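You operate a simulated robot arm through the tools that you are given. There is no shell and no other tool. Be economical: measure what you need, move in short steps, check, and stop when the job is done.

The job below is to be done with a simulated two-armed robot. You get a single attempt, and the scene is never put back.

## Task
Hold the ball spinner on the worktop of the stock table steady with one hand and press the spinner key to switch it on with the other.

The check looks at the end state, three seconds after you hand in, the way a careful person would. Anything else that was tipped, shoved, dropped, spilled or broken makes it a failure.

## Robot
Two 7-joint arms with two-finger parallel grippers on one trunk, on a base that drives. Base frame: it is fixed to the floor where the robot stands at the start and does not move with it; the origin is under the middle of the robot, x ahead of it, y to its left, z up. Lengths are in mm, angles in rad, forces in N, time in s.
The left shoulder is at the start at [60, 143, 940], the right one opposite. With the tool pointing down near the work surface each hand reaches from about 320 to 720 mm from the robot's upright axis, wherever it stands, measured 20 degrees to its own side. Places, roughly: spinner key [500, -100, 900]. Payload 1.57 kg a hand.
The tool frame of a hand sits at the grasp point between the pads (the TCP): z along the fingers, y along the line on which they close. The tips reach 30 mm beyond it. Largest opening 110 mm; finger width 24, thickness 12; the body of the gripper, 48 by 112 mm, starts 78 mm behind the TCP.
Orientation is that of the tool frame in the base frame, as [roll, pitch, yaw] about the fixed x, y, z axes, in that order (R = Rz(yaw) Ry(pitch) Rx(roll)). With the fingers straight down and closing along the base's y, the tool's x points along the base's -x, its y along +y and its z along -z.

## Interface
- The arms move only by the tool drive_tool. It takes "left_deltas", "right_deltas" or both (then of equal length, played together; a hand with none holds still); each is a list of rows, each a list of 3 entries, a list of its own where there are three numbers: the shift along the tool's x, y, z in mm, then the turn, a rotation vector about the tool's x, y, z in rad, then the finger opening in mm, from 0 to 110. In form: [[[dx, dy, dz], [ax, ay, az], claw], ...]. A call has 1 to 20 rows; each row shifts and turns the commanded pose from where the row before left it, along the tool's axes as they then stand. Each row takes 0.2 s and may step no farther than 50 mm and 0.15 rad from the row before; otherwise, or with a gripper value out of range, the whole call is refused. Where a pose cannot be reached the arm comes as near as it can. A force on the tool above 40 N (or 10 N above the force at the start of the call, whichever is more), or a blocked arm, ends the call early, and 0.2 s more pass. The fingers move at their own pace (about 45 mm/s each) and stop on an object; they squeeze with about 23 N. The grip force told is the motor's: it shows also when the fingers shut on nothing. Time passes only in rows, and 0.2 s behind the last, so rows that do not move let the fingers close. It gives the time, the measured TCP pose, the force on the tool (base axes), the opening and the grip force at its end, in the units of the frame above (readings bear some noise), with the torque about the TCP (base axes, N m) and any sound that the robot's microphone picked up, and new pictures: "pictures" is both (left out), scene, wrist or none (wrist: the cameras of the hands that moved).
- Cameras (640 x 400 px; columns grow to the right, rows downward): "scene" is now at [50.4, -18.4, 1558]; the picture's right is [-0.24, -0.97, 0.00], its down [-0.67, 0.16, -0.72] and it looks along [0.70, -0.17, -0.69] (base axes); focal length 274 px, centre (320, 200). "left" rides on the left gripper at [70, -16, -141] in its tool frame; the picture's right is [0.23, 0.97, 0.00], its down [-0.86, 0.20, -0.48] and it looks along [-0.47, 0.11, 0.88] (tool axes); focal length 222 px, centre (320, 200). "right" rides on the right gripper at [70, 16, -141] in its tool frame; the picture's right is [-0.23, 0.97, 0.00], its down [-0.86, -0.20, -0.48] and it looks along [-0.47, -0.11, 0.88] (tool axes); focal length 222 px, centre (320, 200). There is no depth. A picture from a camera that has moved, and an enlarged one, comes with that camera's place and axes in the base frame and with its lens.
- slide_trunk(by): slides the trunk up (or, below 0, down) by that many mm; the arms and the scene camera ride with it, the base frame stays. It gives what a move gives, with no picture.
- roll_base(legs): drives the robot by 1 to 6 legs, each [ahead, left, turn to the left] in mm, mm and rad, along the robot's own axes; the way and the turn of a leg run together, so that a leg with both is an arc; at most 1500 mm and 3.142 rad a leg. The arms and the cameras ride along, it lands a little off, and it stops where it bumps. It gives what a move gives, and a new picture of the scene camera.
- aim_head(pan, tilt): turns the head with the scene camera to pan (to the left, within 1.501 rad either way) and tilt (down, from -0.506 to 1.204), counted from straight ahead of the robot. It gives what a move gives, and a new picture of the scene camera.
- inspect(camera, box): a new picture of the part [left, top, right, bottom] of that camera's present view, enlarged. No time passes.
- hand_in(): hands the job in; it is judged then, once.

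Go step by step. Nothing tells you exact positions but the pictures and the camera data: compare them with the known pose of the tool, close in by small moves and look again before you grip or let go. The budget is 120 turns and 260 pictures, counting those below and the enlarged ones. Unless the task says otherwise, let go and move clear before handing in, and close with one line.

The tools are called by a JSON object that holds its "api" and its "payload". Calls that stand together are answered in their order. drive_tool: Moves the arms, as the interface text tells. Its arguments: {"type":"object","properties":{"left_deltas":{"type":"array"},"right_deltas":{"type":"array"},"pictures":{"type":"string","enum":["both","scene","wrist","none"]}},"required":[]} The other tools are called the same way: slide_trunk (by) slides the trunk up or down; roll_base (legs) drives the base; aim_head (pan, tilt) turns the head that bears the scene camera; inspect (camera, box) takes an enlarged picture of a part of a camera's view; hand_in () hands the job in.

At the start:

```text
time: 0.0
left_tcp_pos: [452.7, 87.6, 1128.2]
left_orientation: [3.141, 0.002, 3.141]
left_contact_force: [0.1, 0.3, 0.8]
left_torque: [-0.02, -0.01, 0.0]
left_finger_gap: 110.1
left_grip_force: 0.1
right_tcp_pos: [418.5, -327.8, 1103.7]
right_orientation: [-3.141, 0.001, -3.141]
right_contact_force: [0.1, 0.8, -0.1]
right_torque: [0.01, -0.01, 0.01]
right_finger_gap: 110.1
right_grip_force: 0.1
trunk travel left (down, up): [-539.0, 51.0]
robot x, y, heading: [-4.1, -0.1, 0.001]
head pan, tilt: [-0.241, 0.763]
```

scene: 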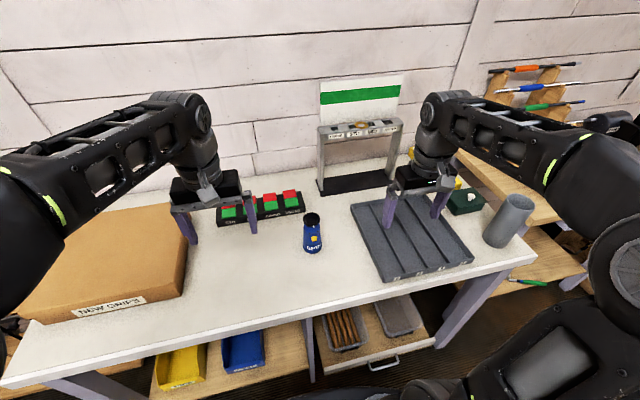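
right: 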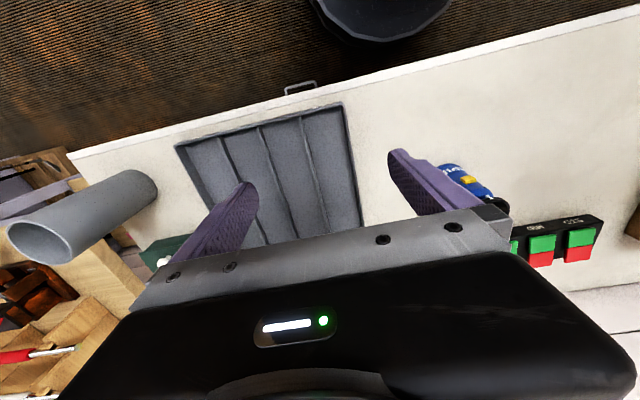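
left: 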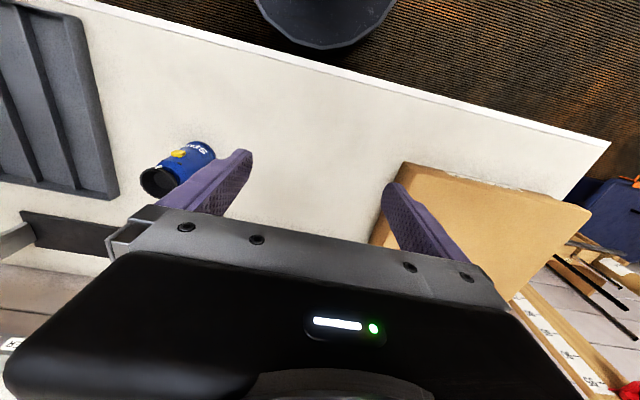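

I see a small blue device with a yellow key and black cup near the centre of the table. I'll enlarge it for a precise look.

{"api": "inspect", "payload": {"camera": "scene", "box": [270, 190, 350, 270]}}

{"api": "inspect", "payload": {"camera": "left", "box": [120, 120, 240, 220]}}

{"api": "inspect", "payload": {"camera": "right", "box": [400, 140, 540, 230]}}

```text
5.00 times, centred on (310, 230) of scene
camera zoom: at [50.4, -18.4, 1558.0], right [-0.24, -0.97, 0.0], down [-0.67, 0.16, -0.72], along [0.7, -0.17, -0.69], focal length 1369 px, centre (370, 50)
```

zoom: 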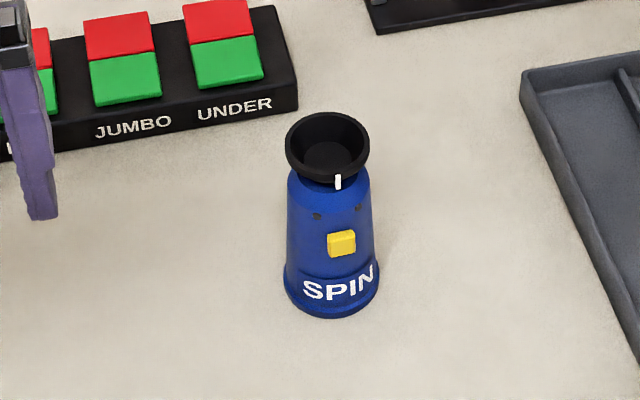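

```text
4.00 times, centred on (180, 170) of left
camera zoom: at [383.3, 71.5, 1269.4], right [-0.23, 0.97, 0.0], down [0.85, 0.2, 0.48], along [0.47, 0.11, -0.88], focal length 888 px, centre (880, 320)
```

zoom: 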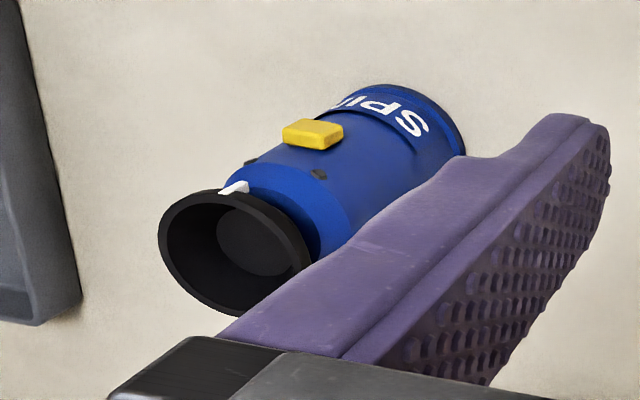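

```text
4.44 times, centred on (470, 185) of right
camera zoom: at [348.1, -312.6, 1245.2], right [0.23, 0.97, 0.0], down [0.86, -0.2, 0.48], along [0.47, -0.11, -0.88], focal length 987 px, centre (-347, 267)
```

zoom: 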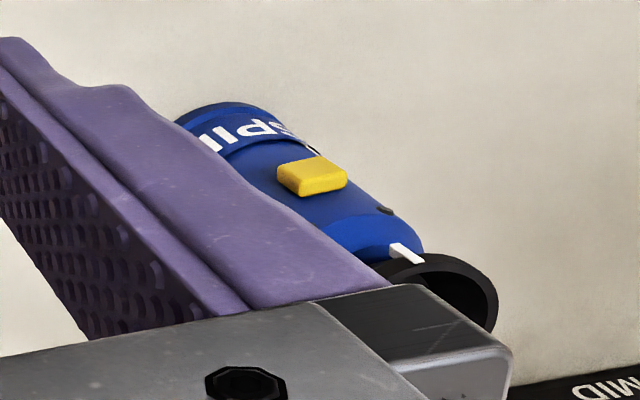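

The spinner's axis triangulates to about (563, -120), its top to z≈985, and the key to about (535, -121, 925), facing -x. The right hand will hold the body from above, closing along y. The left hand will press from the front-left. First I'll bring the right hand over it at height.

{"api": "drive_tool", "payload": {"right_deltas": [[[-24, 34.5, 0], [0, 0, 0], 110], [[-24, 34.5, 0], [0, 0, 0], 110], [[-24, 34.5, 0], [0, 0, 0], 110], [[-24, 34.5, 0], [0, 0, 0], 110], [[-24, 34.5, 0], [0, 0, 0], 110], [[-24, 34.5, 0], [0, 0, 0], 110]]}}

```text
time: 1.4
left_tcp_pos: [451.4, 86.7, 1130.6]
left_orientation: [-3.141, 0.004, 3.141]
left_contact_force: [-0.6, -0.6, 0.2]
left_torque: [-0.01, -0.02, -0.02]
left_finger_gap: 110.2
left_grip_force: 0.0
right_tcp_pos: [540.3, -156.6, 1102.9]
right_orientation: [3.14, 0.001, 3.141]
right_contact_force: [-0.9, -0.7, -0.1]
right_torque: [0.03, 0.02, -0.02]
right_finger_gap: 110.0
right_grip_force: 0.2
right hand out of reach, approached as far as the arm can: row 6
trunk travel left (down, up): [-539.0, 51.0]
robot x, y, heading: [0.5, -1.1, -0.001]
head pan, tilt: [-0.241, 0.763]
camera scene: at [49.9, -19.8, 1558.0], right [-0.24, -0.97, 0.0], down [-0.67, 0.17, -0.72], along [0.7, -0.17, -0.69], focal length 274 px, centre (320, 200)
camera right: at [468.3, -141.3, 1244.6], right [0.23, 0.97, 0.0], down [0.85, -0.2, 0.48], along [0.47, -0.11, -0.88], focal length 222 px, centre (320, 200)
```

scene: 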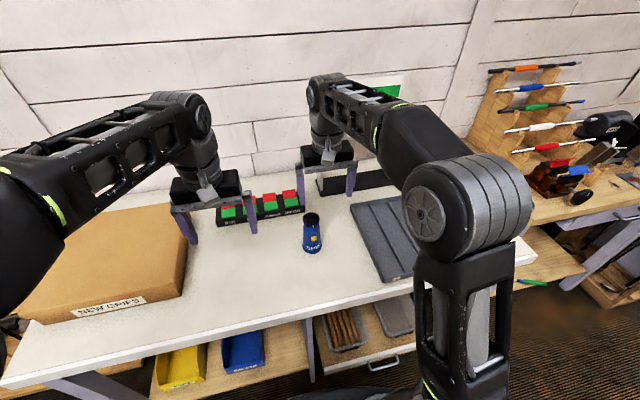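
right: 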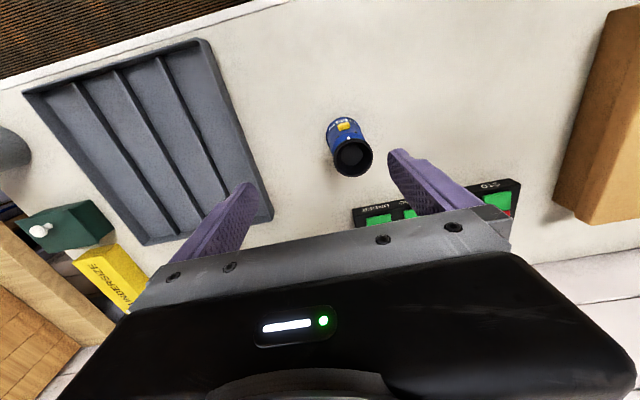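

The right arm hit its reach limit at this height. I'll re-measure the spinner from this view, then continue lower.

{"api": "inspect", "payload": {"camera": "right", "box": [310, 100, 390, 190]}}

{"api": "inspect", "payload": {"camera": "scene", "box": [280, 130, 380, 270]}}

```text
4.44 times, centred on (350, 145) of right
camera zoom: at [468.3, -141.3, 1244.6], right [0.23, 0.97, 0.0], down [0.85, -0.2, 0.48], along [0.47, -0.11, -0.88], focal length 987 px, centre (187, 444)
```

zoom: 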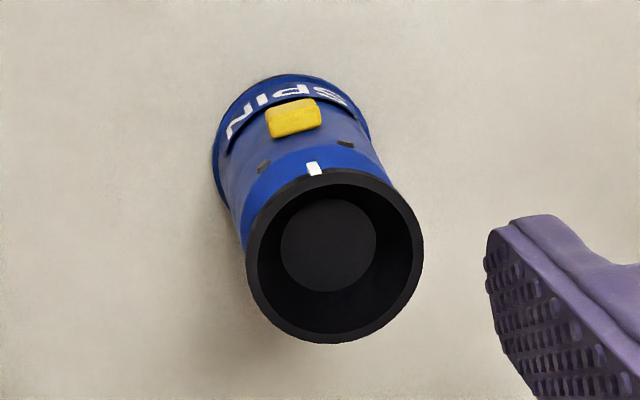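

```text
2.86 times, centred on (330, 200) of scene
camera zoom: at [49.9, -19.8, 1558.0], right [-0.24, -0.97, 0.0], down [-0.67, 0.17, -0.72], along [0.7, -0.17, -0.69], focal length 782 px, centre (291, 200)
```

zoom: 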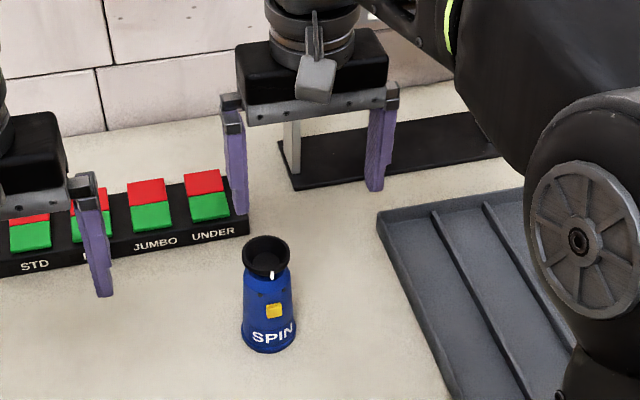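

The refined axis is about (558, -122), with the key at about (533, -122, 927). I'll lower the right hand to z≈1040 (tips above the cup) and see where it lands.

{"api": "drive_tool", "payload": {"right_deltas": [[[0, 0, 30], [0, 0, 0], 110], [[0, 0, 30], [0, 0, 0], 110], [[0, 0, 0], [0, 0, 0], 110]], "pictures": "none"}}

```text
time: 2.2
left_tcp_pos: [453.1, 87.7, 1129.1]
left_orientation: [3.141, 0.001, -3.14]
left_contact_force: [-0.3, -0.1, -0.3]
left_torque: [-0.01, 0.01, -0.03]
left_finger_gap: 110.1
left_grip_force: 0.1
right_tcp_pos: [539.7, -153.8, 1044.2]
right_orientation: [-3.142, 0.001, 3.141]
right_contact_force: [-0.2, 0.1, -0.1]
right_torque: [0.02, 0.01, 0.0]
right_finger_gap: 110.0
right_grip_force: 0.1
trunk travel left (down, up): [-539.0, 51.0]
robot x, y, heading: [-3.1, 0.5, -0.003]
head pan, tilt: [-0.241, 0.763]
```

{"api": "drive_tool", "payload": {"right_deltas": [[[-9, 16, 0], [0, 0, 0], 110], [[-9, 16, 0], [0, 0, 0], 110], [[0, 0, 0], [0, 0, 0], 110]]}}

```text
time: 3.0
left_tcp_pos: [452.8, 87.2, 1128.8]
left_orientation: [3.14, 0.003, 3.141]
left_contact_force: [-0.7, -0.2, -0.7]
left_torque: [-0.02, -0.02, -0.03]
left_finger_gap: 109.9
left_grip_force: 0.1
right_tcp_pos: [557.6, -121.8, 1044.4]
right_orientation: [-3.141, -0.001, -3.14]
right_contact_force: [0.4, -0.4, -1.0]
right_torque: [-0.04, -0.01, 0.02]
right_finger_gap: 109.9
right_grip_force: 0.1
trunk travel left (down, up): [-539.0, 51.0]
robot x, y, heading: [-1.3, 1.8, 0.004]
head pan, tilt: [-0.241, 0.763]
camera scene: at [50.3, -18.5, 1558.0], right [-0.24, -0.97, 0.0], down [-0.67, 0.16, -0.72], along [0.7, -0.17, -0.69], focal length 274 px, centre (320, 200)
camera right: at [487.5, -106.6, 1185.4], right [0.23, 0.97, 0.0], down [0.85, -0.2, 0.48], along [0.47, -0.11, -0.88], focal length 222 px, centre (320, 200)
```

scene: 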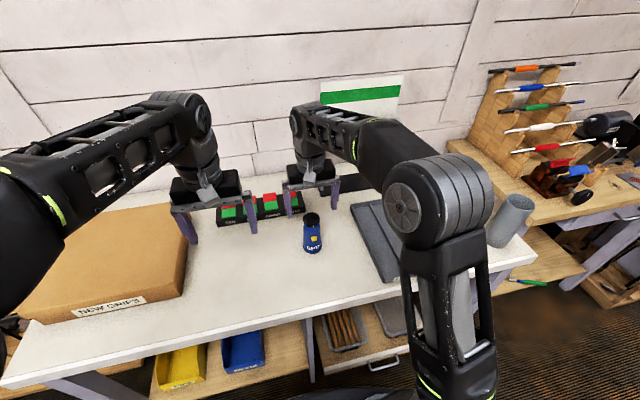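
right: 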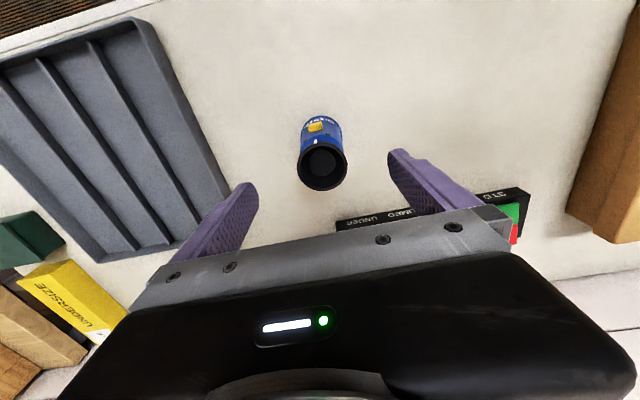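

The hand is centred over the spinner. I'll go down in two stages, checking in between.

{"api": "drive_tool", "payload": {"right_deltas": [[[0, 0, 20], [0, 0, 0], 110], [[0, 0, 20], [0, 0, 0], 110], [[0, 0, 20], [0, 0, 0], 110], [[0, 0, 20], [0, 0, 0], 110], [[0, 0, 0], [0, 0, 0], 110]]}}

{"api": "inspect", "payload": {"camera": "scene", "box": [260, 150, 380, 270]}}

```text
time: 4.2
left_tcp_pos: [453.4, 87.0, 1130.0]
left_orientation: [3.141, 0.001, 3.142]
left_contact_force: [0.4, -0.1, -0.8]
left_torque: [-0.02, 0.0, 0.0]
left_finger_gap: 109.8
left_grip_force: 0.1
right_tcp_pos: [559.2, -121.6, 962.9]
right_orientation: [3.141, -0.001, 3.141]
right_contact_force: [1.0, 0.4, -0.8]
right_torque: [0.02, 0.03, -0.02]
right_finger_gap: 110.1
right_grip_force: 0.1
trunk travel left (down, up): [-539.0, 51.0]
robot x, y, heading: [0.7, 1.0, -0.001]
head pan, tilt: [-0.241, 0.763]
camera scene: at [50.3, -18.4, 1558.0], right [-0.24, -0.97, 0.0], down [-0.67, 0.16, -0.72], along [0.7, -0.17, -0.69], focal length 274 px, centre (320, 200)
camera right: at [488.1, -107.2, 1103.9], right [0.23, 0.97, 0.0], down [0.85, -0.2, 0.48], along [0.47, -0.11, -0.88], focal length 222 px, centre (320, 200)
```

scene: 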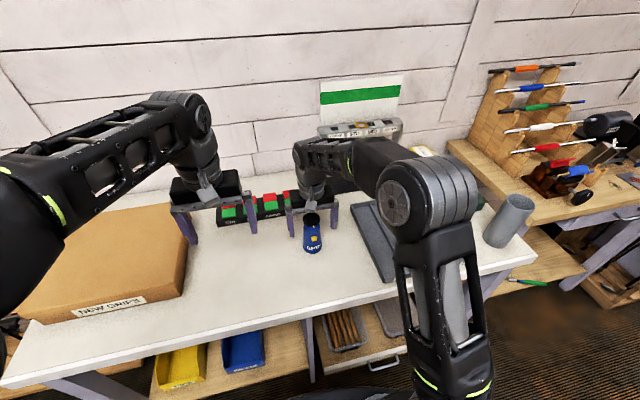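
right: 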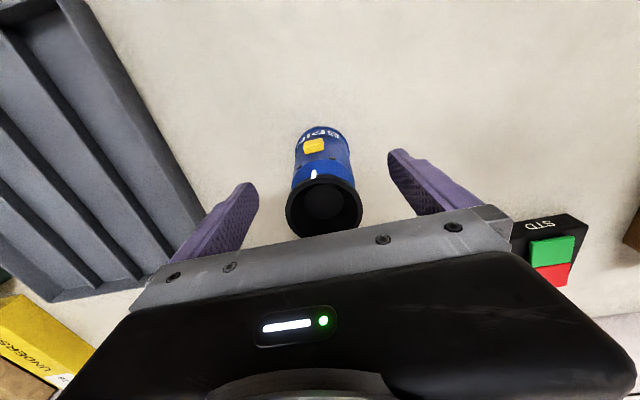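

```text
3.33 times, centred on (320, 210) of scene
camera zoom: at [50.3, -18.4, 1558.0], right [-0.24, -0.97, 0.0], down [-0.67, 0.16, -0.72], along [0.7, -0.17, -0.69], focal length 913 px, centre (320, 167)
```

zoom: 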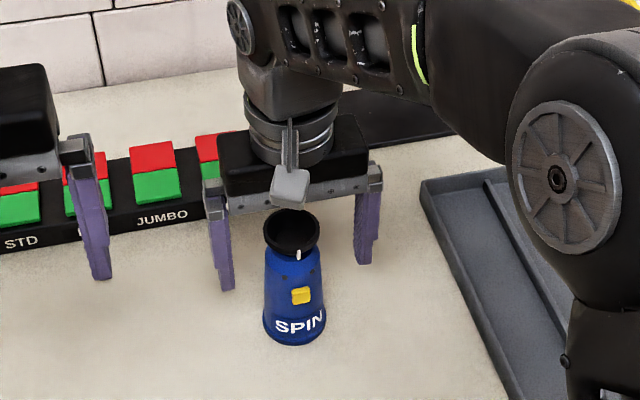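

Still centred and clear, so I'll go down the last 40 mm and look before closing.

{"api": "drive_tool", "payload": {"right_deltas": [[[0, 0, 20], [0, 0, 0], 110], [[0, 0, 20], [0, 0, 0], 110], [[0, 0, 0], [0, 0, 0], 110]], "pictures": "wrist"}}

{"api": "inspect", "payload": {"camera": "scene", "box": [280, 170, 360, 260]}}

```text
time: 5.0
left_tcp_pos: [453.0, 87.5, 1128.9]
left_orientation: [-3.141, 0.001, 3.14]
left_contact_force: [0.0, 0.2, 0.1]
left_torque: [-0.01, -0.03, 0.0]
left_finger_gap: 109.7
left_grip_force: 0.1
right_tcp_pos: [558.2, -120.1, 922.7]
right_orientation: [3.14, 0.0, -3.141]
right_contact_force: [-0.9, 0.2, 0.4]
right_torque: [-0.02, 0.0, 0.01]
right_finger_gap: 109.9
right_grip_force: 0.1
trunk travel left (down, up): [-539.0, 51.0]
robot x, y, heading: [1.0, 2.6, -0.003]
head pan, tilt: [-0.241, 0.763]
camera right: at [487.8, -106.0, 1064.3], right [0.23, 0.97, 0.0], down [0.86, -0.2, 0.48], along [0.47, -0.11, -0.88], focal length 222 px, centre (320, 200)
```

right: 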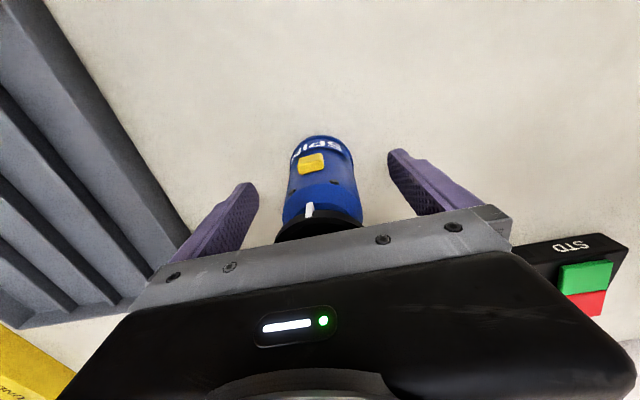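

```text
4.44 times, centred on (320, 215) of scene
camera zoom: at [50.3, -18.4, 1558.0], right [-0.24, -0.97, 0.0], down [-0.67, 0.16, -0.72], along [0.7, -0.17, -0.69], focal length 1217 px, centre (320, 133)
```

zoom: 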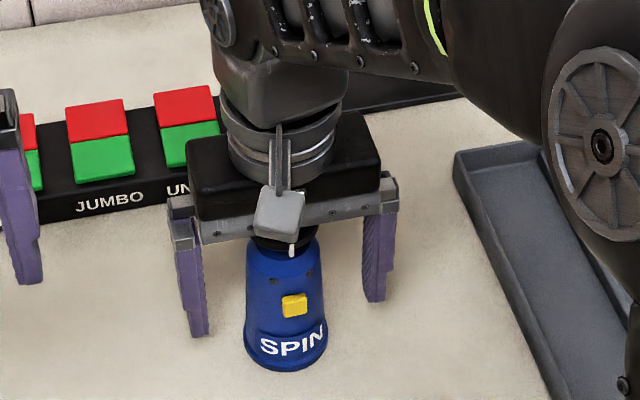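

Both fingers straddle the body cleanly. Closing the right hand to hold it.

{"api": "drive_tool", "payload": {"right_deltas": [[[0, 0, 0], [0, 0, 0], 70], [[0, 0, 0], [0, 0, 0], 60], [[0, 0, 0], [0, 0, 0], 40], [[0, 0, 0], [0, 0, 0], 30], [[0, 0, 0], [0, 0, 0], 30], [[0, 0, 0], [0, 0, 0], 30]], "pictures": "wrist"}}

{"api": "inspect", "payload": {"camera": "scene", "box": [280, 170, 360, 260]}}

```text
time: 6.4
left_tcp_pos: [453.7, 87.9, 1128.8]
left_orientation: [-3.141, 0.001, -3.141]
left_contact_force: [0.7, -1.3, 0.2]
left_torque: [0.0, 0.0, 0.0]
left_finger_gap: 109.9
left_grip_force: 0.1
right_tcp_pos: [560.5, -121.6, 923.2]
right_orientation: [3.141, 0.001, 3.141]
right_contact_force: [-0.3, 1.2, 0.9]
right_torque: [0.02, -0.01, 0.02]
right_finger_gap: 52.4
right_grip_force: 23.4
trunk travel left (down, up): [-539.0, 51.0]
robot x, y, heading: [1.2, -1.0, -0.004]
head pan, tilt: [-0.241, 0.763]
camera right: at [487.8, -105.8, 1064.6], right [0.23, 0.97, 0.0], down [0.86, -0.2, 0.48], along [0.47, -0.11, -0.88], focal length 222 px, centre (320, 200)
```

right: 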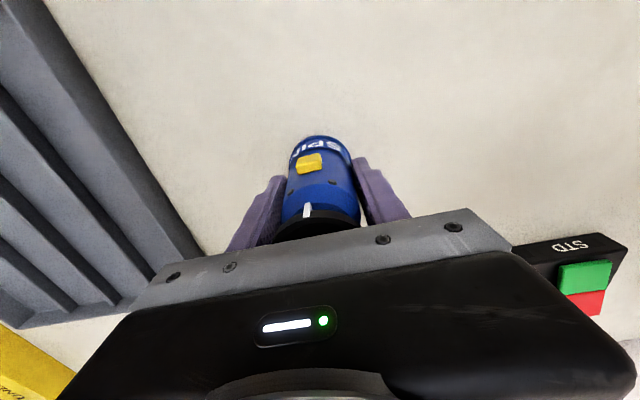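

```text
4.44 times, centred on (320, 215) of scene
camera zoom: at [50.4, -18.3, 1558.0], right [-0.24, -0.97, 0.0], down [-0.67, 0.16, -0.72], along [0.7, -0.17, -0.69], focal length 1217 px, centre (320, 133)
```

zoom: 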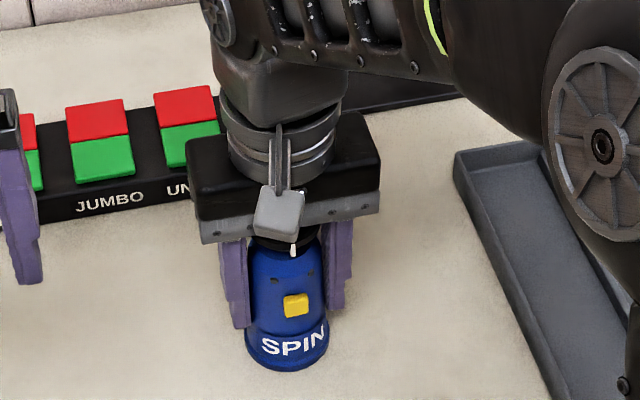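

The spinner is held with a 52 mm gap and 23 N. Now I'll close the left hand and tilt it forward, up high and away from everything.

{"api": "drive_tool", "payload": {"left_deltas": [[[0, 0, 0], [0, -0.1375, 0], 60], [[0, 0, 0], [0, -0.1375, 0], 0], [[0, 0, 0], [0, -0.1375, 0], 0], [[0, 0, 0], [0, -0.1375, 0], 0], [[0, 0, 0], [0, -0.1375, 0], 0], [[0, 0, 0], [0, -0.1375, 0], 0], [[0, 0, 0], [0, -0.1375, 0], 0], [[0, 0, 0], [0, -0.1375, 0], 0], [[0, 0, 0], [0.089, 0, 0.045], 0], [[0, 0, 0], [0.089, 0, 0.045], 0], [[0, 0, 0], [0, 0, 0], 0]]}}

```text
time: 8.8
left_tcp_pos: [461.3, 84.1, 1136.1]
left_orientation: [3.141, 1.101, 2.941]
left_contact_force: [-0.1, -0.4, -0.5]
left_torque: [0.01, 0.0, -0.03]
left_finger_gap: 0.0
left_grip_force: 21.7
left hand out of reach, approached as far as the arm can: row 9, 10
right_tcp_pos: [558.4, -121.0, 923.3]
right_orientation: [-3.141, -0.001, 3.141]
right_contact_force: [0.7, -0.9, 1.0]
right_torque: [-0.02, -0.03, 0.01]
right_finger_gap: 52.4
right_grip_force: 23.0
trunk travel left (down, up): [-539.0, 51.0]
robot x, y, heading: [-0.2, 0.2, -0.002]
head pan, tilt: [-0.241, 0.763]
camera scene: at [50.3, -18.4, 1558.0], right [-0.24, -0.97, 0.0], down [-0.67, 0.16, -0.72], along [0.7, -0.17, -0.69], focal length 274 px, centre (320, 200)
camera left: at [303.5, 100.1, 1136.9], right [0.09, 0.97, -0.2], down [0.0, 0.2, 0.98], along [1.0, -0.09, 0.02], focal length 222 px, centre (320, 200)
```

scene: 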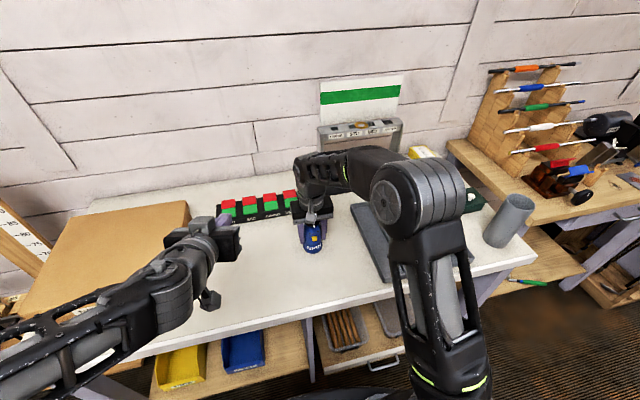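
left: 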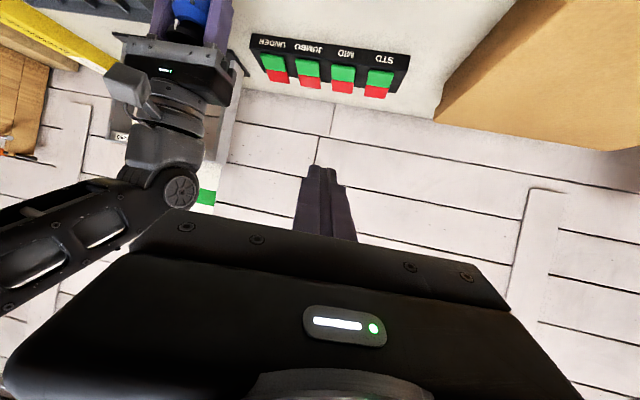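

The left hand points forward and 27° down. I'll lower it in two stages, staying left of the right gripper.

{"api": "drive_tool", "payload": {"left_deltas": [[[29.8, -16.7, 13.2], [0, 0, 0], 0], [[29.8, -16.7, 13.2], [0, 0, 0], 0], [[29.8, -16.7, 13.2], [0, 0, 0], 0], [[29.8, -16.7, 13.2], [0, 0, 0], 0], [[0, 0, 0], [0, 0, 0], 0]]}}

```text
time: 10.0
left_tcp_pos: [470.3, 1.1, 1021.5]
left_orientation: [-3.14, 1.101, 2.944]
left_contact_force: [0.6, -0.4, 0.5]
left_torque: [-0.01, -0.03, 0.0]
left_finger_gap: 0.0
left_grip_force: 21.0
left hand out of reach, approached as far as the arm can: row 1, 2, 3
right_tcp_pos: [559.5, -120.9, 923.8]
right_orientation: [3.142, 0.0, -3.141]
right_contact_force: [-0.7, 0.1, 2.7]
right_torque: [0.1, 0.11, 0.0]
right_finger_gap: 52.4
right_grip_force: 22.8
trunk travel left (down, up): [-539.0, 51.0]
robot x, y, heading: [-0.8, 1.1, -0.004]
head pan, tilt: [-0.241, 0.763]
camera scene: at [50.4, -18.4, 1558.0], right [-0.24, -0.97, 0.0], down [-0.67, 0.16, -0.72], along [0.7, -0.17, -0.69], focal length 274 px, centre (320, 200)
camera left: at [313.2, 16.5, 1022.4], right [0.09, 0.97, -0.2], down [0.0, 0.2, 0.98], along [1.0, -0.09, 0.02], focal length 222 px, centre (320, 200)
```

scene: 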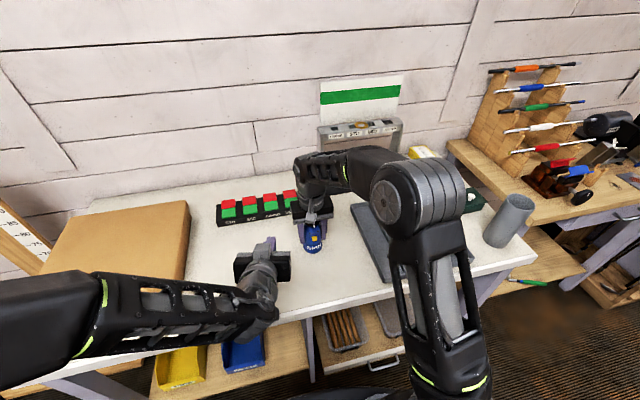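
left: 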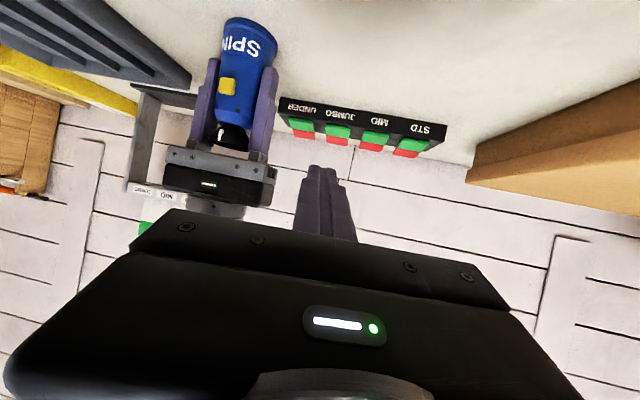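

Next: lower to key height, still to the left of the key.

{"api": "drive_tool", "payload": {"left_deltas": [[[20.6, -15.7, 9.7], [0, 0, 0], 0], [[20.6, -15.7, 9.7], [0, 0, 0], 0], [[20.6, -15.7, 9.7], [0, 0, 0], 0], [[20.6, -15.7, 9.7], [0, 0, 0], 0], [[0, 0, 0], [0, 0, 0], 0]]}}

```text
time: 11.2
left_tcp_pos: [454.0, -59.3, 932.5]
left_orientation: [-3.141, 1.101, 2.943]
left_contact_force: [1.0, -0.2, 0.5]
left_torque: [-0.02, 0.01, 0.02]
left_finger_gap: 0.0
left_grip_force: 21.7
right_tcp_pos: [558.4, -120.9, 923.0]
right_orientation: [-3.141, 0.001, -3.14]
right_contact_force: [-0.9, 0.4, 1.6]
right_torque: [-0.03, 0.1, -0.05]
right_finger_gap: 52.7
right_grip_force: 23.2
trunk travel left (down, up): [-539.0, 51.0]
robot x, y, heading: [-4.0, 0.8, 0.002]
head pan, tilt: [-0.241, 0.763]
camera scene: at [50.3, -18.5, 1558.0], right [-0.24, -0.97, 0.0], down [-0.67, 0.16, -0.72], along [0.7, -0.17, -0.69], focal length 274 px, centre (320, 200)
camera left: at [297.3, -43.7, 931.6], right [0.09, 0.97, -0.2], down [0.0, 0.2, 0.98], along [1.0, -0.09, 0.02], focal length 222 px, centre (320, 200)
```

scene: 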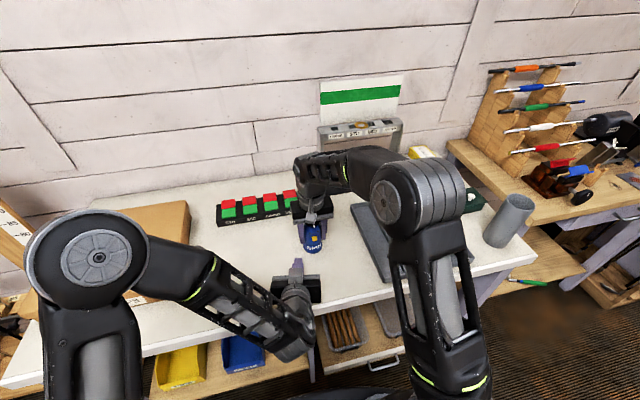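
left: 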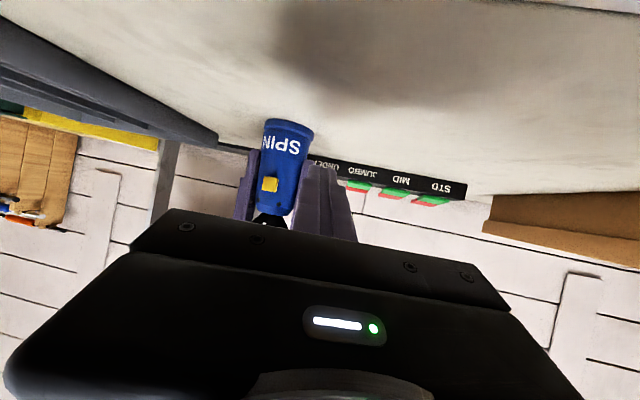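

The left camera confirms the key at about (533, -121, 929). I'll move across to stand about 30 mm in front of it.

{"api": "drive_tool", "payload": {"left_deltas": [[[-3.3, -17.7, 6.9], [0, 0, 0], 0], [[-3.3, -17.7, 6.9], [0, 0, 0], 0], [[-3.3, -17.7, 6.9], [0, 0, 0], 0], [[0, 0, 0], [0, 0, 0], 0]], "pictures": "wrist"}}

{"api": "inspect", "payload": {"camera": "scene", "box": [280, 170, 360, 270]}}

{"api": "inspect", "payload": {"camera": "right", "box": [260, 80, 400, 240]}}

```text
time: 12.2
left_tcp_pos: [466.6, -114.6, 931.4]
left_orientation: [-3.141, 1.101, 2.944]
left_contact_force: [-0.5, 0.2, 0.0]
left_torque: [0.04, -0.06, -0.04]
left_finger_gap: 0.0
left_grip_force: 21.6
right_tcp_pos: [560.3, -120.5, 923.4]
right_orientation: [3.141, 0.0, 3.141]
right_contact_force: [-0.6, -1.0, 2.1]
right_torque: [-0.05, 0.0, -0.06]
right_finger_gap: 52.6
right_grip_force: 22.9
trunk travel left (down, up): [-539.0, 51.0]
robot x, y, heading: [2.2, 4.3, 0.001]
head pan, tilt: [-0.241, 0.763]
camera left: at [310.1, -99.4, 931.5], right [0.09, 0.97, -0.2], down [0.0, 0.2, 0.98], along [1.0, -0.09, 0.02], focal length 222 px, centre (320, 200)
```

left: 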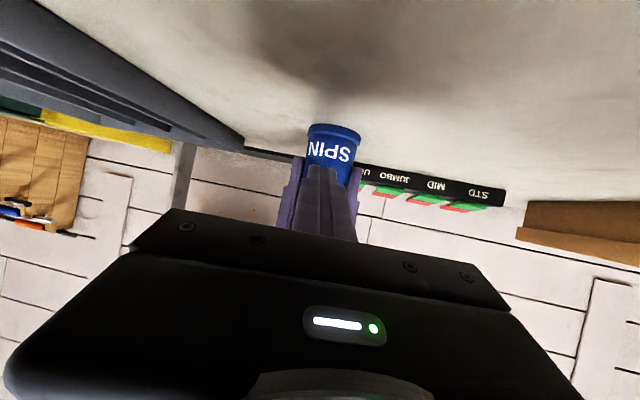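

```text
4.00 times, centred on (320, 220) of scene
camera zoom: at [50.3, -18.5, 1558.0], right [-0.24, -0.97, 0.0], down [-0.67, 0.16, -0.72], along [0.7, -0.17, -0.69], focal length 1095 px, centre (320, 120)
```

zoom: 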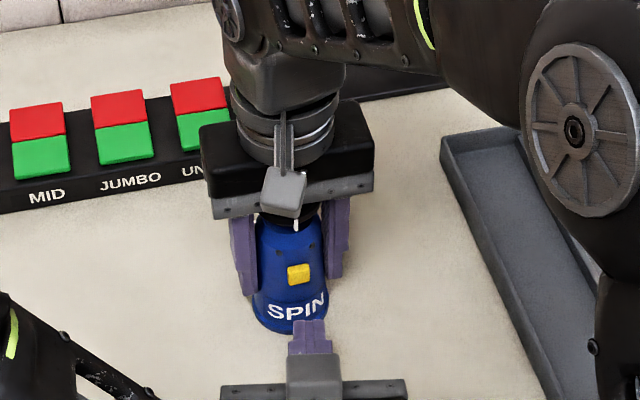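

```text
2.50 times, centred on (330, 160) of right
camera zoom: at [487.8, -106.1, 1064.6], right [0.23, 0.97, 0.0], down [0.85, -0.2, 0.48], along [0.47, -0.11, -0.88], focal length 555 px, centre (295, 300)
```

zoom: 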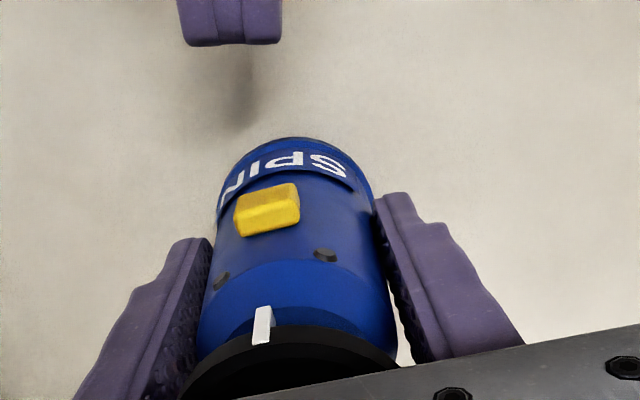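

The fingertip edge is lined up with the key in y and z, about 35–39 mm short. I'll advance 27 mm along +x and look again.

{"api": "drive_tool", "payload": {"left_deltas": [[[-6.1, 1.7, 12], [0, 0, 0], 0], [[-6.1, 1.7, 12], [0, 0, 0], 0], [[0, 0, 0], [0, 0, 0], 0]], "pictures": "none"}}

{"api": "inspect", "payload": {"camera": "scene", "box": [290, 200, 340, 260]}}

{"api": "inspect", "payload": {"camera": "right", "box": [260, 80, 400, 240]}}

```text
time: 13.0
left_tcp_pos: [495.9, -116.9, 930.5]
left_orientation: [-3.14, 1.101, 2.943]
left_contact_force: [-0.4, -0.6, 0.5]
left_torque: [-0.01, 0.02, 0.01]
left_finger_gap: 0.3
left_grip_force: 21.2
right_tcp_pos: [559.8, -120.9, 923.5]
right_orientation: [-3.14, 0.0, -3.141]
right_contact_force: [0.9, -0.7, 2.5]
right_torque: [-0.05, -0.03, -0.03]
right_finger_gap: 52.3
right_grip_force: 23.1
trunk travel left (down, up): [-539.0, 51.0]
robot x, y, heading: [2.1, -1.7, -0.002]
head pan, tilt: [-0.241, 0.763]
```

```text
6.67 times, centred on (315, 230) of scene
camera zoom: at [50.3, -18.5, 1558.0], right [-0.24, -0.97, 0.0], down [-0.67, 0.16, -0.72], along [0.7, -0.17, -0.69], focal length 1825 px, centre (353, 0)
```

zoom: 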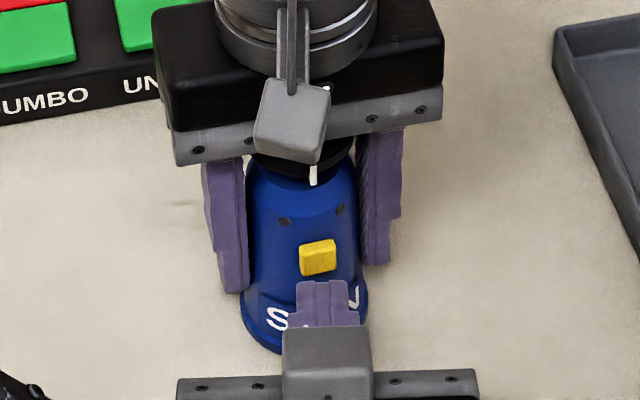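

```text
2.50 times, centred on (330, 160) of right
camera zoom: at [487.8, -106.1, 1064.6], right [0.23, 0.97, 0.0], down [0.85, -0.2, 0.48], along [0.47, -0.11, -0.88], focal length 555 px, centre (295, 300)
```

zoom: 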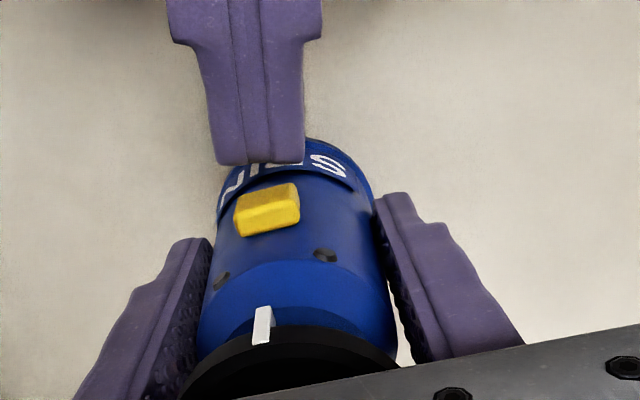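

The tip edge is at about (522, -122, 926), right in front of the key. I'll press along +x in small steps, watching force and sound.

{"api": "drive_tool", "payload": {"left_deltas": [[[-1.33, 0.6, 2.62], [0, 0, 0], 0], [[-1.33, 0.6, 2.62], [0, 0, 0], 0], [[-0.89, 0.4, 1.75], [0, 0, 0], 0], [[0, 0, 0], [0, 0, 0], 0]], "pictures": "none"}}

{"api": "inspect", "payload": {"camera": "right", "box": [280, 120, 350, 200]}}

```text
time: 14.0
left_tcp_pos: [502.3, -117.5, 930.3]
left_orientation: [3.141, 1.101, 2.943]
left_contact_force: [-4.2, 1.0, -1.4]
left_torque: [0.0, 0.05, 0.04]
left_finger_gap: 0.1
left_grip_force: 21.6
right_tcp_pos: [558.7, -120.2, 923.6]
right_orientation: [3.141, 0.0, -3.141]
right_contact_force: [2.8, -1.3, 1.7]
right_torque: [-0.08, 0.02, 0.0]
right_finger_gap: 52.5
right_grip_force: 22.5
trunk travel left (down, up): [-539.0, 51.0]
robot x, y, heading: [-4.7, 3.0, 0.002]
head pan, tilt: [-0.241, 0.763]
heard: click
```

```text
5.00 times, centred on (315, 160) of right
camera zoom: at [487.8, -106.1, 1064.6], right [0.23, 0.97, 0.0], down [0.85, -0.2, 0.48], along [0.47, -0.11, -0.88], focal length 1111 px, centre (345, 400)
```

zoom: 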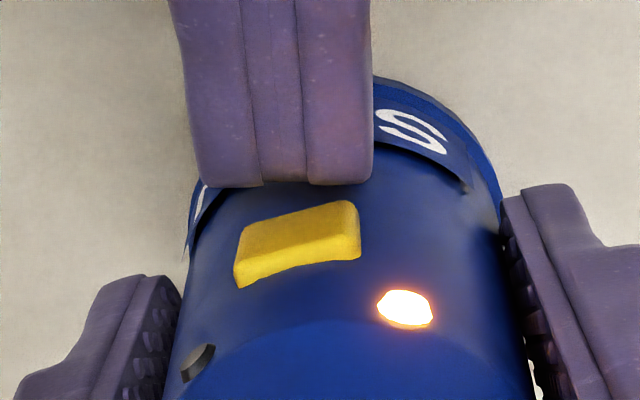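

There was a click and one lamp lit, at about 4 N. I'll back straight out along -x and check that the lamp stays lit.

{"api": "drive_tool", "payload": {"left_deltas": [[[5.3, -2.4, -10.5], [0, 0, 0], 0], [[5.3, -2.4, -10.5], [0, 0, 0], 0], [[5.3, -2.4, -10.5], [0, 0, 0], 0], [[0, 0, 0], [0, 0, 0], 0]], "pictures": "none"}}

{"api": "inspect", "payload": {"camera": "right", "box": [260, 80, 400, 240]}}

{"api": "inspect", "payload": {"camera": "scene", "box": [280, 190, 350, 270]}}

```text
time: 15.0
left_tcp_pos: [467.1, -115.7, 930.8]
left_orientation: [-3.141, 1.101, 2.943]
left_contact_force: [-0.3, -0.2, 0.1]
left_torque: [-0.02, -0.01, 0.02]
left_finger_gap: 0.1
left_grip_force: 21.2
right_tcp_pos: [559.0, -120.6, 923.0]
right_orientation: [-3.14, 0.0, -3.141]
right_contact_force: [-0.2, -0.9, 2.4]
right_torque: [-0.02, -0.14, -0.03]
right_finger_gap: 52.5
right_grip_force: 22.7
trunk travel left (down, up): [-539.0, 51.0]
robot x, y, heading: [-1.2, 2.3, 0.001]
head pan, tilt: [-0.241, 0.763]
```

```text
2.50 times, centred on (330, 160) of right
camera zoom: at [487.8, -106.0, 1064.6], right [0.23, 0.97, 0.0], down [0.86, -0.2, 0.48], along [0.47, -0.11, -0.88], focal length 555 px, centre (295, 300)
```

zoom: 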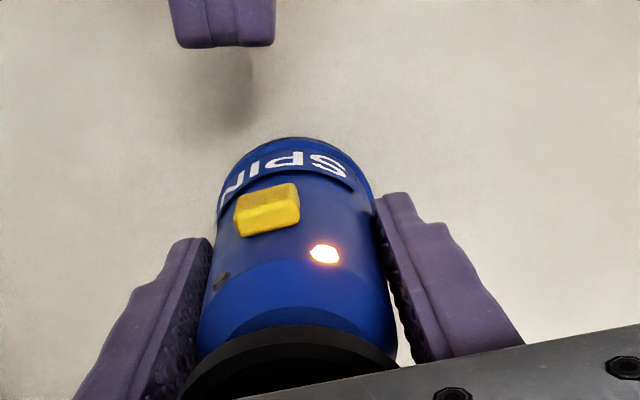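

```text
5.00 times, centred on (315, 230) of scene
camera zoom: at [50.3, -18.5, 1558.0], right [-0.24, -0.97, 0.0], down [-0.67, 0.16, -0.72], along [0.7, -0.17, -0.69], focal length 1369 px, centre (345, 50)
```

zoom: 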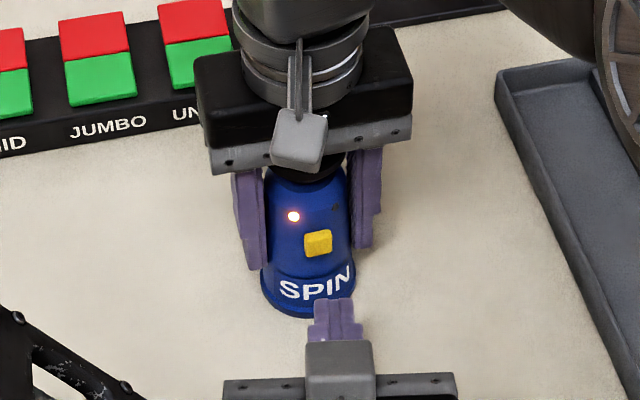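

The lamp stays lit and the cup's white mark has moved, so it's spinning. I'll move the left hand away, then open the right gently and watch.

{"api": "drive_tool", "payload": {"left_deltas": [[[2.7, 29.4, -5.3], [0, 0, 0], 0], [[2.7, 29.4, -5.3], [0, 0, 0], 0], [[2.7, 29.4, -5.3], [0, 0, 0], 0], [[0, 0, 0], [0, 0, 0], 0]], "pictures": "none"}}

{"api": "drive_tool", "payload": {"right_deltas": [[[0, 0, 0], [0, 0, 0], 60], [[0, 0, 0], [0, 0, 0], 75], [[0, 0, 0], [0, 0, 0], 90], [[0, 0, 0], [0, 0, 0], 110], [[0, 0, 0], [0, 0, 0], 110], [[0, 0, 0], [0, 0, 0], 110]], "pictures": "both"}}

```text
time: 16.0
left_tcp_pos: [466.4, -24.9, 931.4]
left_orientation: [-3.14, 1.102, 2.943]
left_contact_force: [0.7, -0.3, -0.1]
left_torque: [0.0, -0.03, 0.0]
left_finger_gap: 0.1
left_grip_force: 21.2
right_tcp_pos: [558.4, -119.8, 923.4]
right_orientation: [-3.14, -0.001, 3.141]
right_contact_force: [0.2, -1.2, 3.1]
right_torque: [0.02, -0.01, -0.03]
right_finger_gap: 52.6
right_grip_force: 22.8
trunk travel left (down, up): [-539.0, 51.0]
robot x, y, heading: [2.2, 0.6, 0.001]
head pan, tilt: [-0.241, 0.763]
```

```text
time: 17.4
left_tcp_pos: [464.3, -26.3, 931.9]
left_orientation: [3.141, 1.1, 2.943]
left_contact_force: [0.2, 0.3, 0.2]
left_torque: [-0.03, 0.0, -0.01]
left_finger_gap: 0.0
left_grip_force: 21.7
right_tcp_pos: [559.0, -121.3, 923.7]
right_orientation: [-3.14, 0.0, -3.141]
right_contact_force: [0.2, 0.3, 0.0]
right_torque: [0.01, -0.02, 0.02]
right_finger_gap: 109.8
right_grip_force: 0.0
trunk travel left (down, up): [-539.0, 51.0]
robot x, y, heading: [-0.7, -0.9, -0.002]
head pan, tilt: [-0.241, 0.763]
camera scene: at [50.5, -18.4, 1558.0], right [-0.24, -0.97, 0.0], down [-0.67, 0.16, -0.72], along [0.7, -0.17, -0.69], focal length 274 px, centre (320, 200)
camera right: at [487.9, -106.0, 1064.5], right [0.23, 0.97, 0.0], down [0.86, -0.2, 0.48], along [0.47, -0.11, -0.88], focal length 222 px, centre (320, 200)
```

scene: 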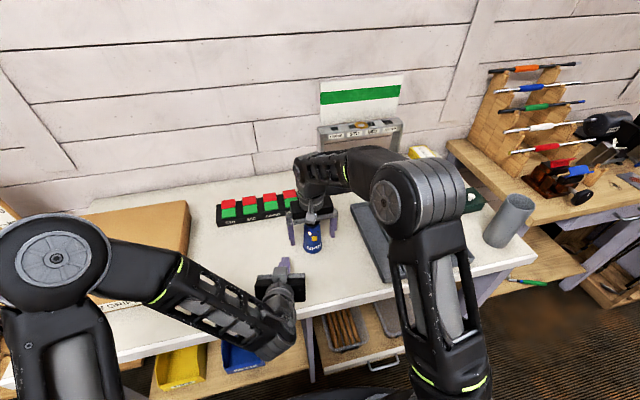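
right: 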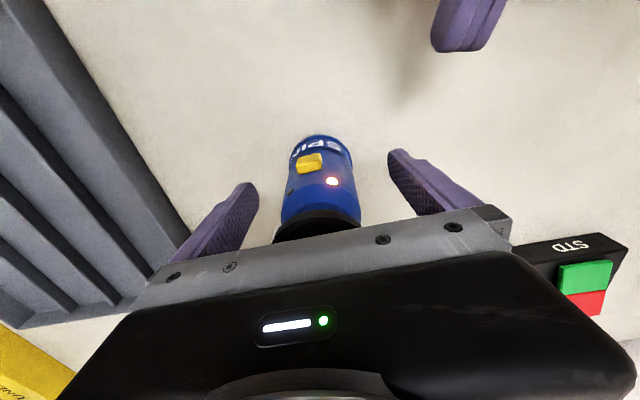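

The spinner stands in the same place, still lit. Next I'll lift the right hand straight up clear of the cup.

{"api": "drive_tool", "payload": {"right_deltas": [[[0, 0, -20], [0, 0, 0], 110], [[0, 0, -25], [0, 0, 0], 110], [[0, 0, -25], [0, 0, 0], 110], [[0, 0, -25], [0, 0, 0], 110], [[0, 0, -25], [0, 0, 0], 110], [[0, 0, 0], [0, 0, 0], 110]], "pictures": "none"}}

{"api": "drive_tool", "payload": {"right_deltas": [[[25, -30, 0], [0, 0, 0], 110], [[25, -30, 0], [0, 0, 0], 110], [[25, -30, 0], [0, 0, 0], 110], [[0, 0, 0], [0, 0, 0], 110]], "pictures": "both"}}

{"api": "inspect", "payload": {"camera": "scene", "box": [270, 190, 350, 270]}}

```text
time: 18.8
left_tcp_pos: [466.4, -25.8, 931.2]
left_orientation: [3.14, 1.1, 2.943]
left_contact_force: [-0.7, -0.3, 0.5]
left_torque: [-0.02, 0.0, -0.01]
left_finger_gap: 0.1
left_grip_force: 21.1
right_tcp_pos: [557.1, -120.5, 1043.5]
right_orientation: [-3.141, 0.0, 3.141]
right_contact_force: [-0.9, -0.2, -0.1]
right_torque: [0.0, 0.0, 0.02]
right_finger_gap: 110.0
right_grip_force: 0.1
trunk travel left (down, up): [-539.0, 51.0]
robot x, y, heading: [-3.1, 1.1, -0.004]
head pan, tilt: [-0.241, 0.763]
```

```text
time: 19.8
left_tcp_pos: [465.7, -25.8, 930.8]
left_orientation: [-3.138, 1.1, 2.945]
left_contact_force: [-0.1, -0.2, -0.1]
left_torque: [0.0, -0.03, -0.01]
left_finger_gap: 0.0
left_grip_force: 21.3
right_tcp_pos: [483.0, -209.3, 1043.7]
right_orientation: [3.141, 0.001, 3.141]
right_contact_force: [-0.5, -0.1, 0.2]
right_torque: [0.0, 0.02, 0.0]
right_finger_gap: 110.1
right_grip_force: 0.0
trunk travel left (down, up): [-539.0, 51.0]
robot x, y, heading: [-0.2, 4.5, -0.002]
head pan, tilt: [-0.241, 0.763]
camera scene: at [51.0, -18.0, 1558.0], right [-0.24, -0.97, 0.0], down [-0.67, 0.16, -0.72], along [0.7, -0.17, -0.69], focal length 274 px, centre (320, 200)
camera right: at [412.1, -195.0, 1184.6], right [0.23, 0.97, 0.0], down [0.86, -0.2, 0.48], along [0.47, -0.11, -0.88], focal length 222 px, centre (320, 200)
```

scene: 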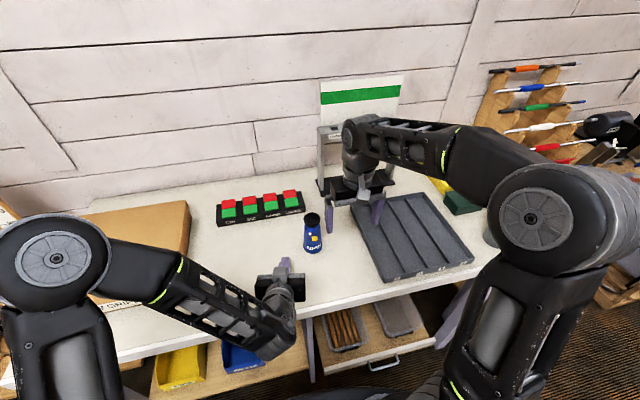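
right: 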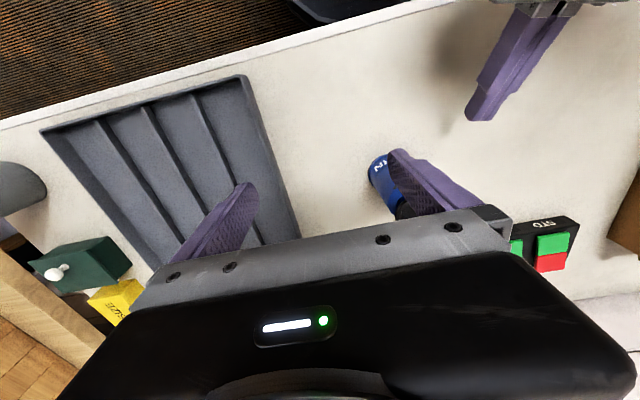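

```text
5.00 times, centred on (310, 230) of scene
camera zoom: at [51.0, -18.0, 1558.0], right [-0.24, -0.97, 0.0], down [-0.67, 0.16, -0.72], along [0.7, -0.17, -0.69], focal length 1369 px, centre (370, 50)
```

zoom: 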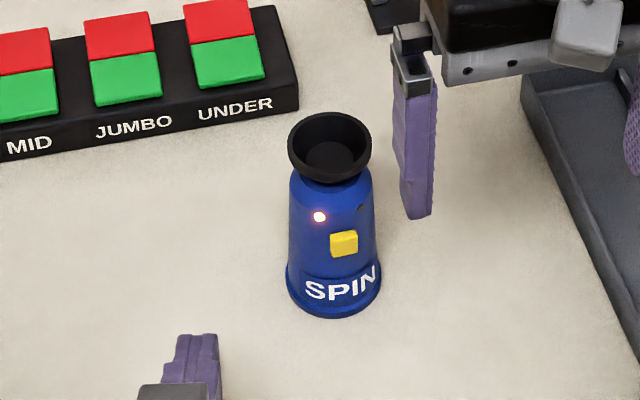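

The spinner is upright in its place with its lamp lit, both hands are clear and nothing else was touched, so I'm handing in.

{"api": "hand_in", "payload": {}}

```text
The job is handed in.
```

The spinner is switched on and standing where it was: the right hand held it while the left pressed the key (one click). Its lamp was still lit after I let go, and nothing else was disturbed.
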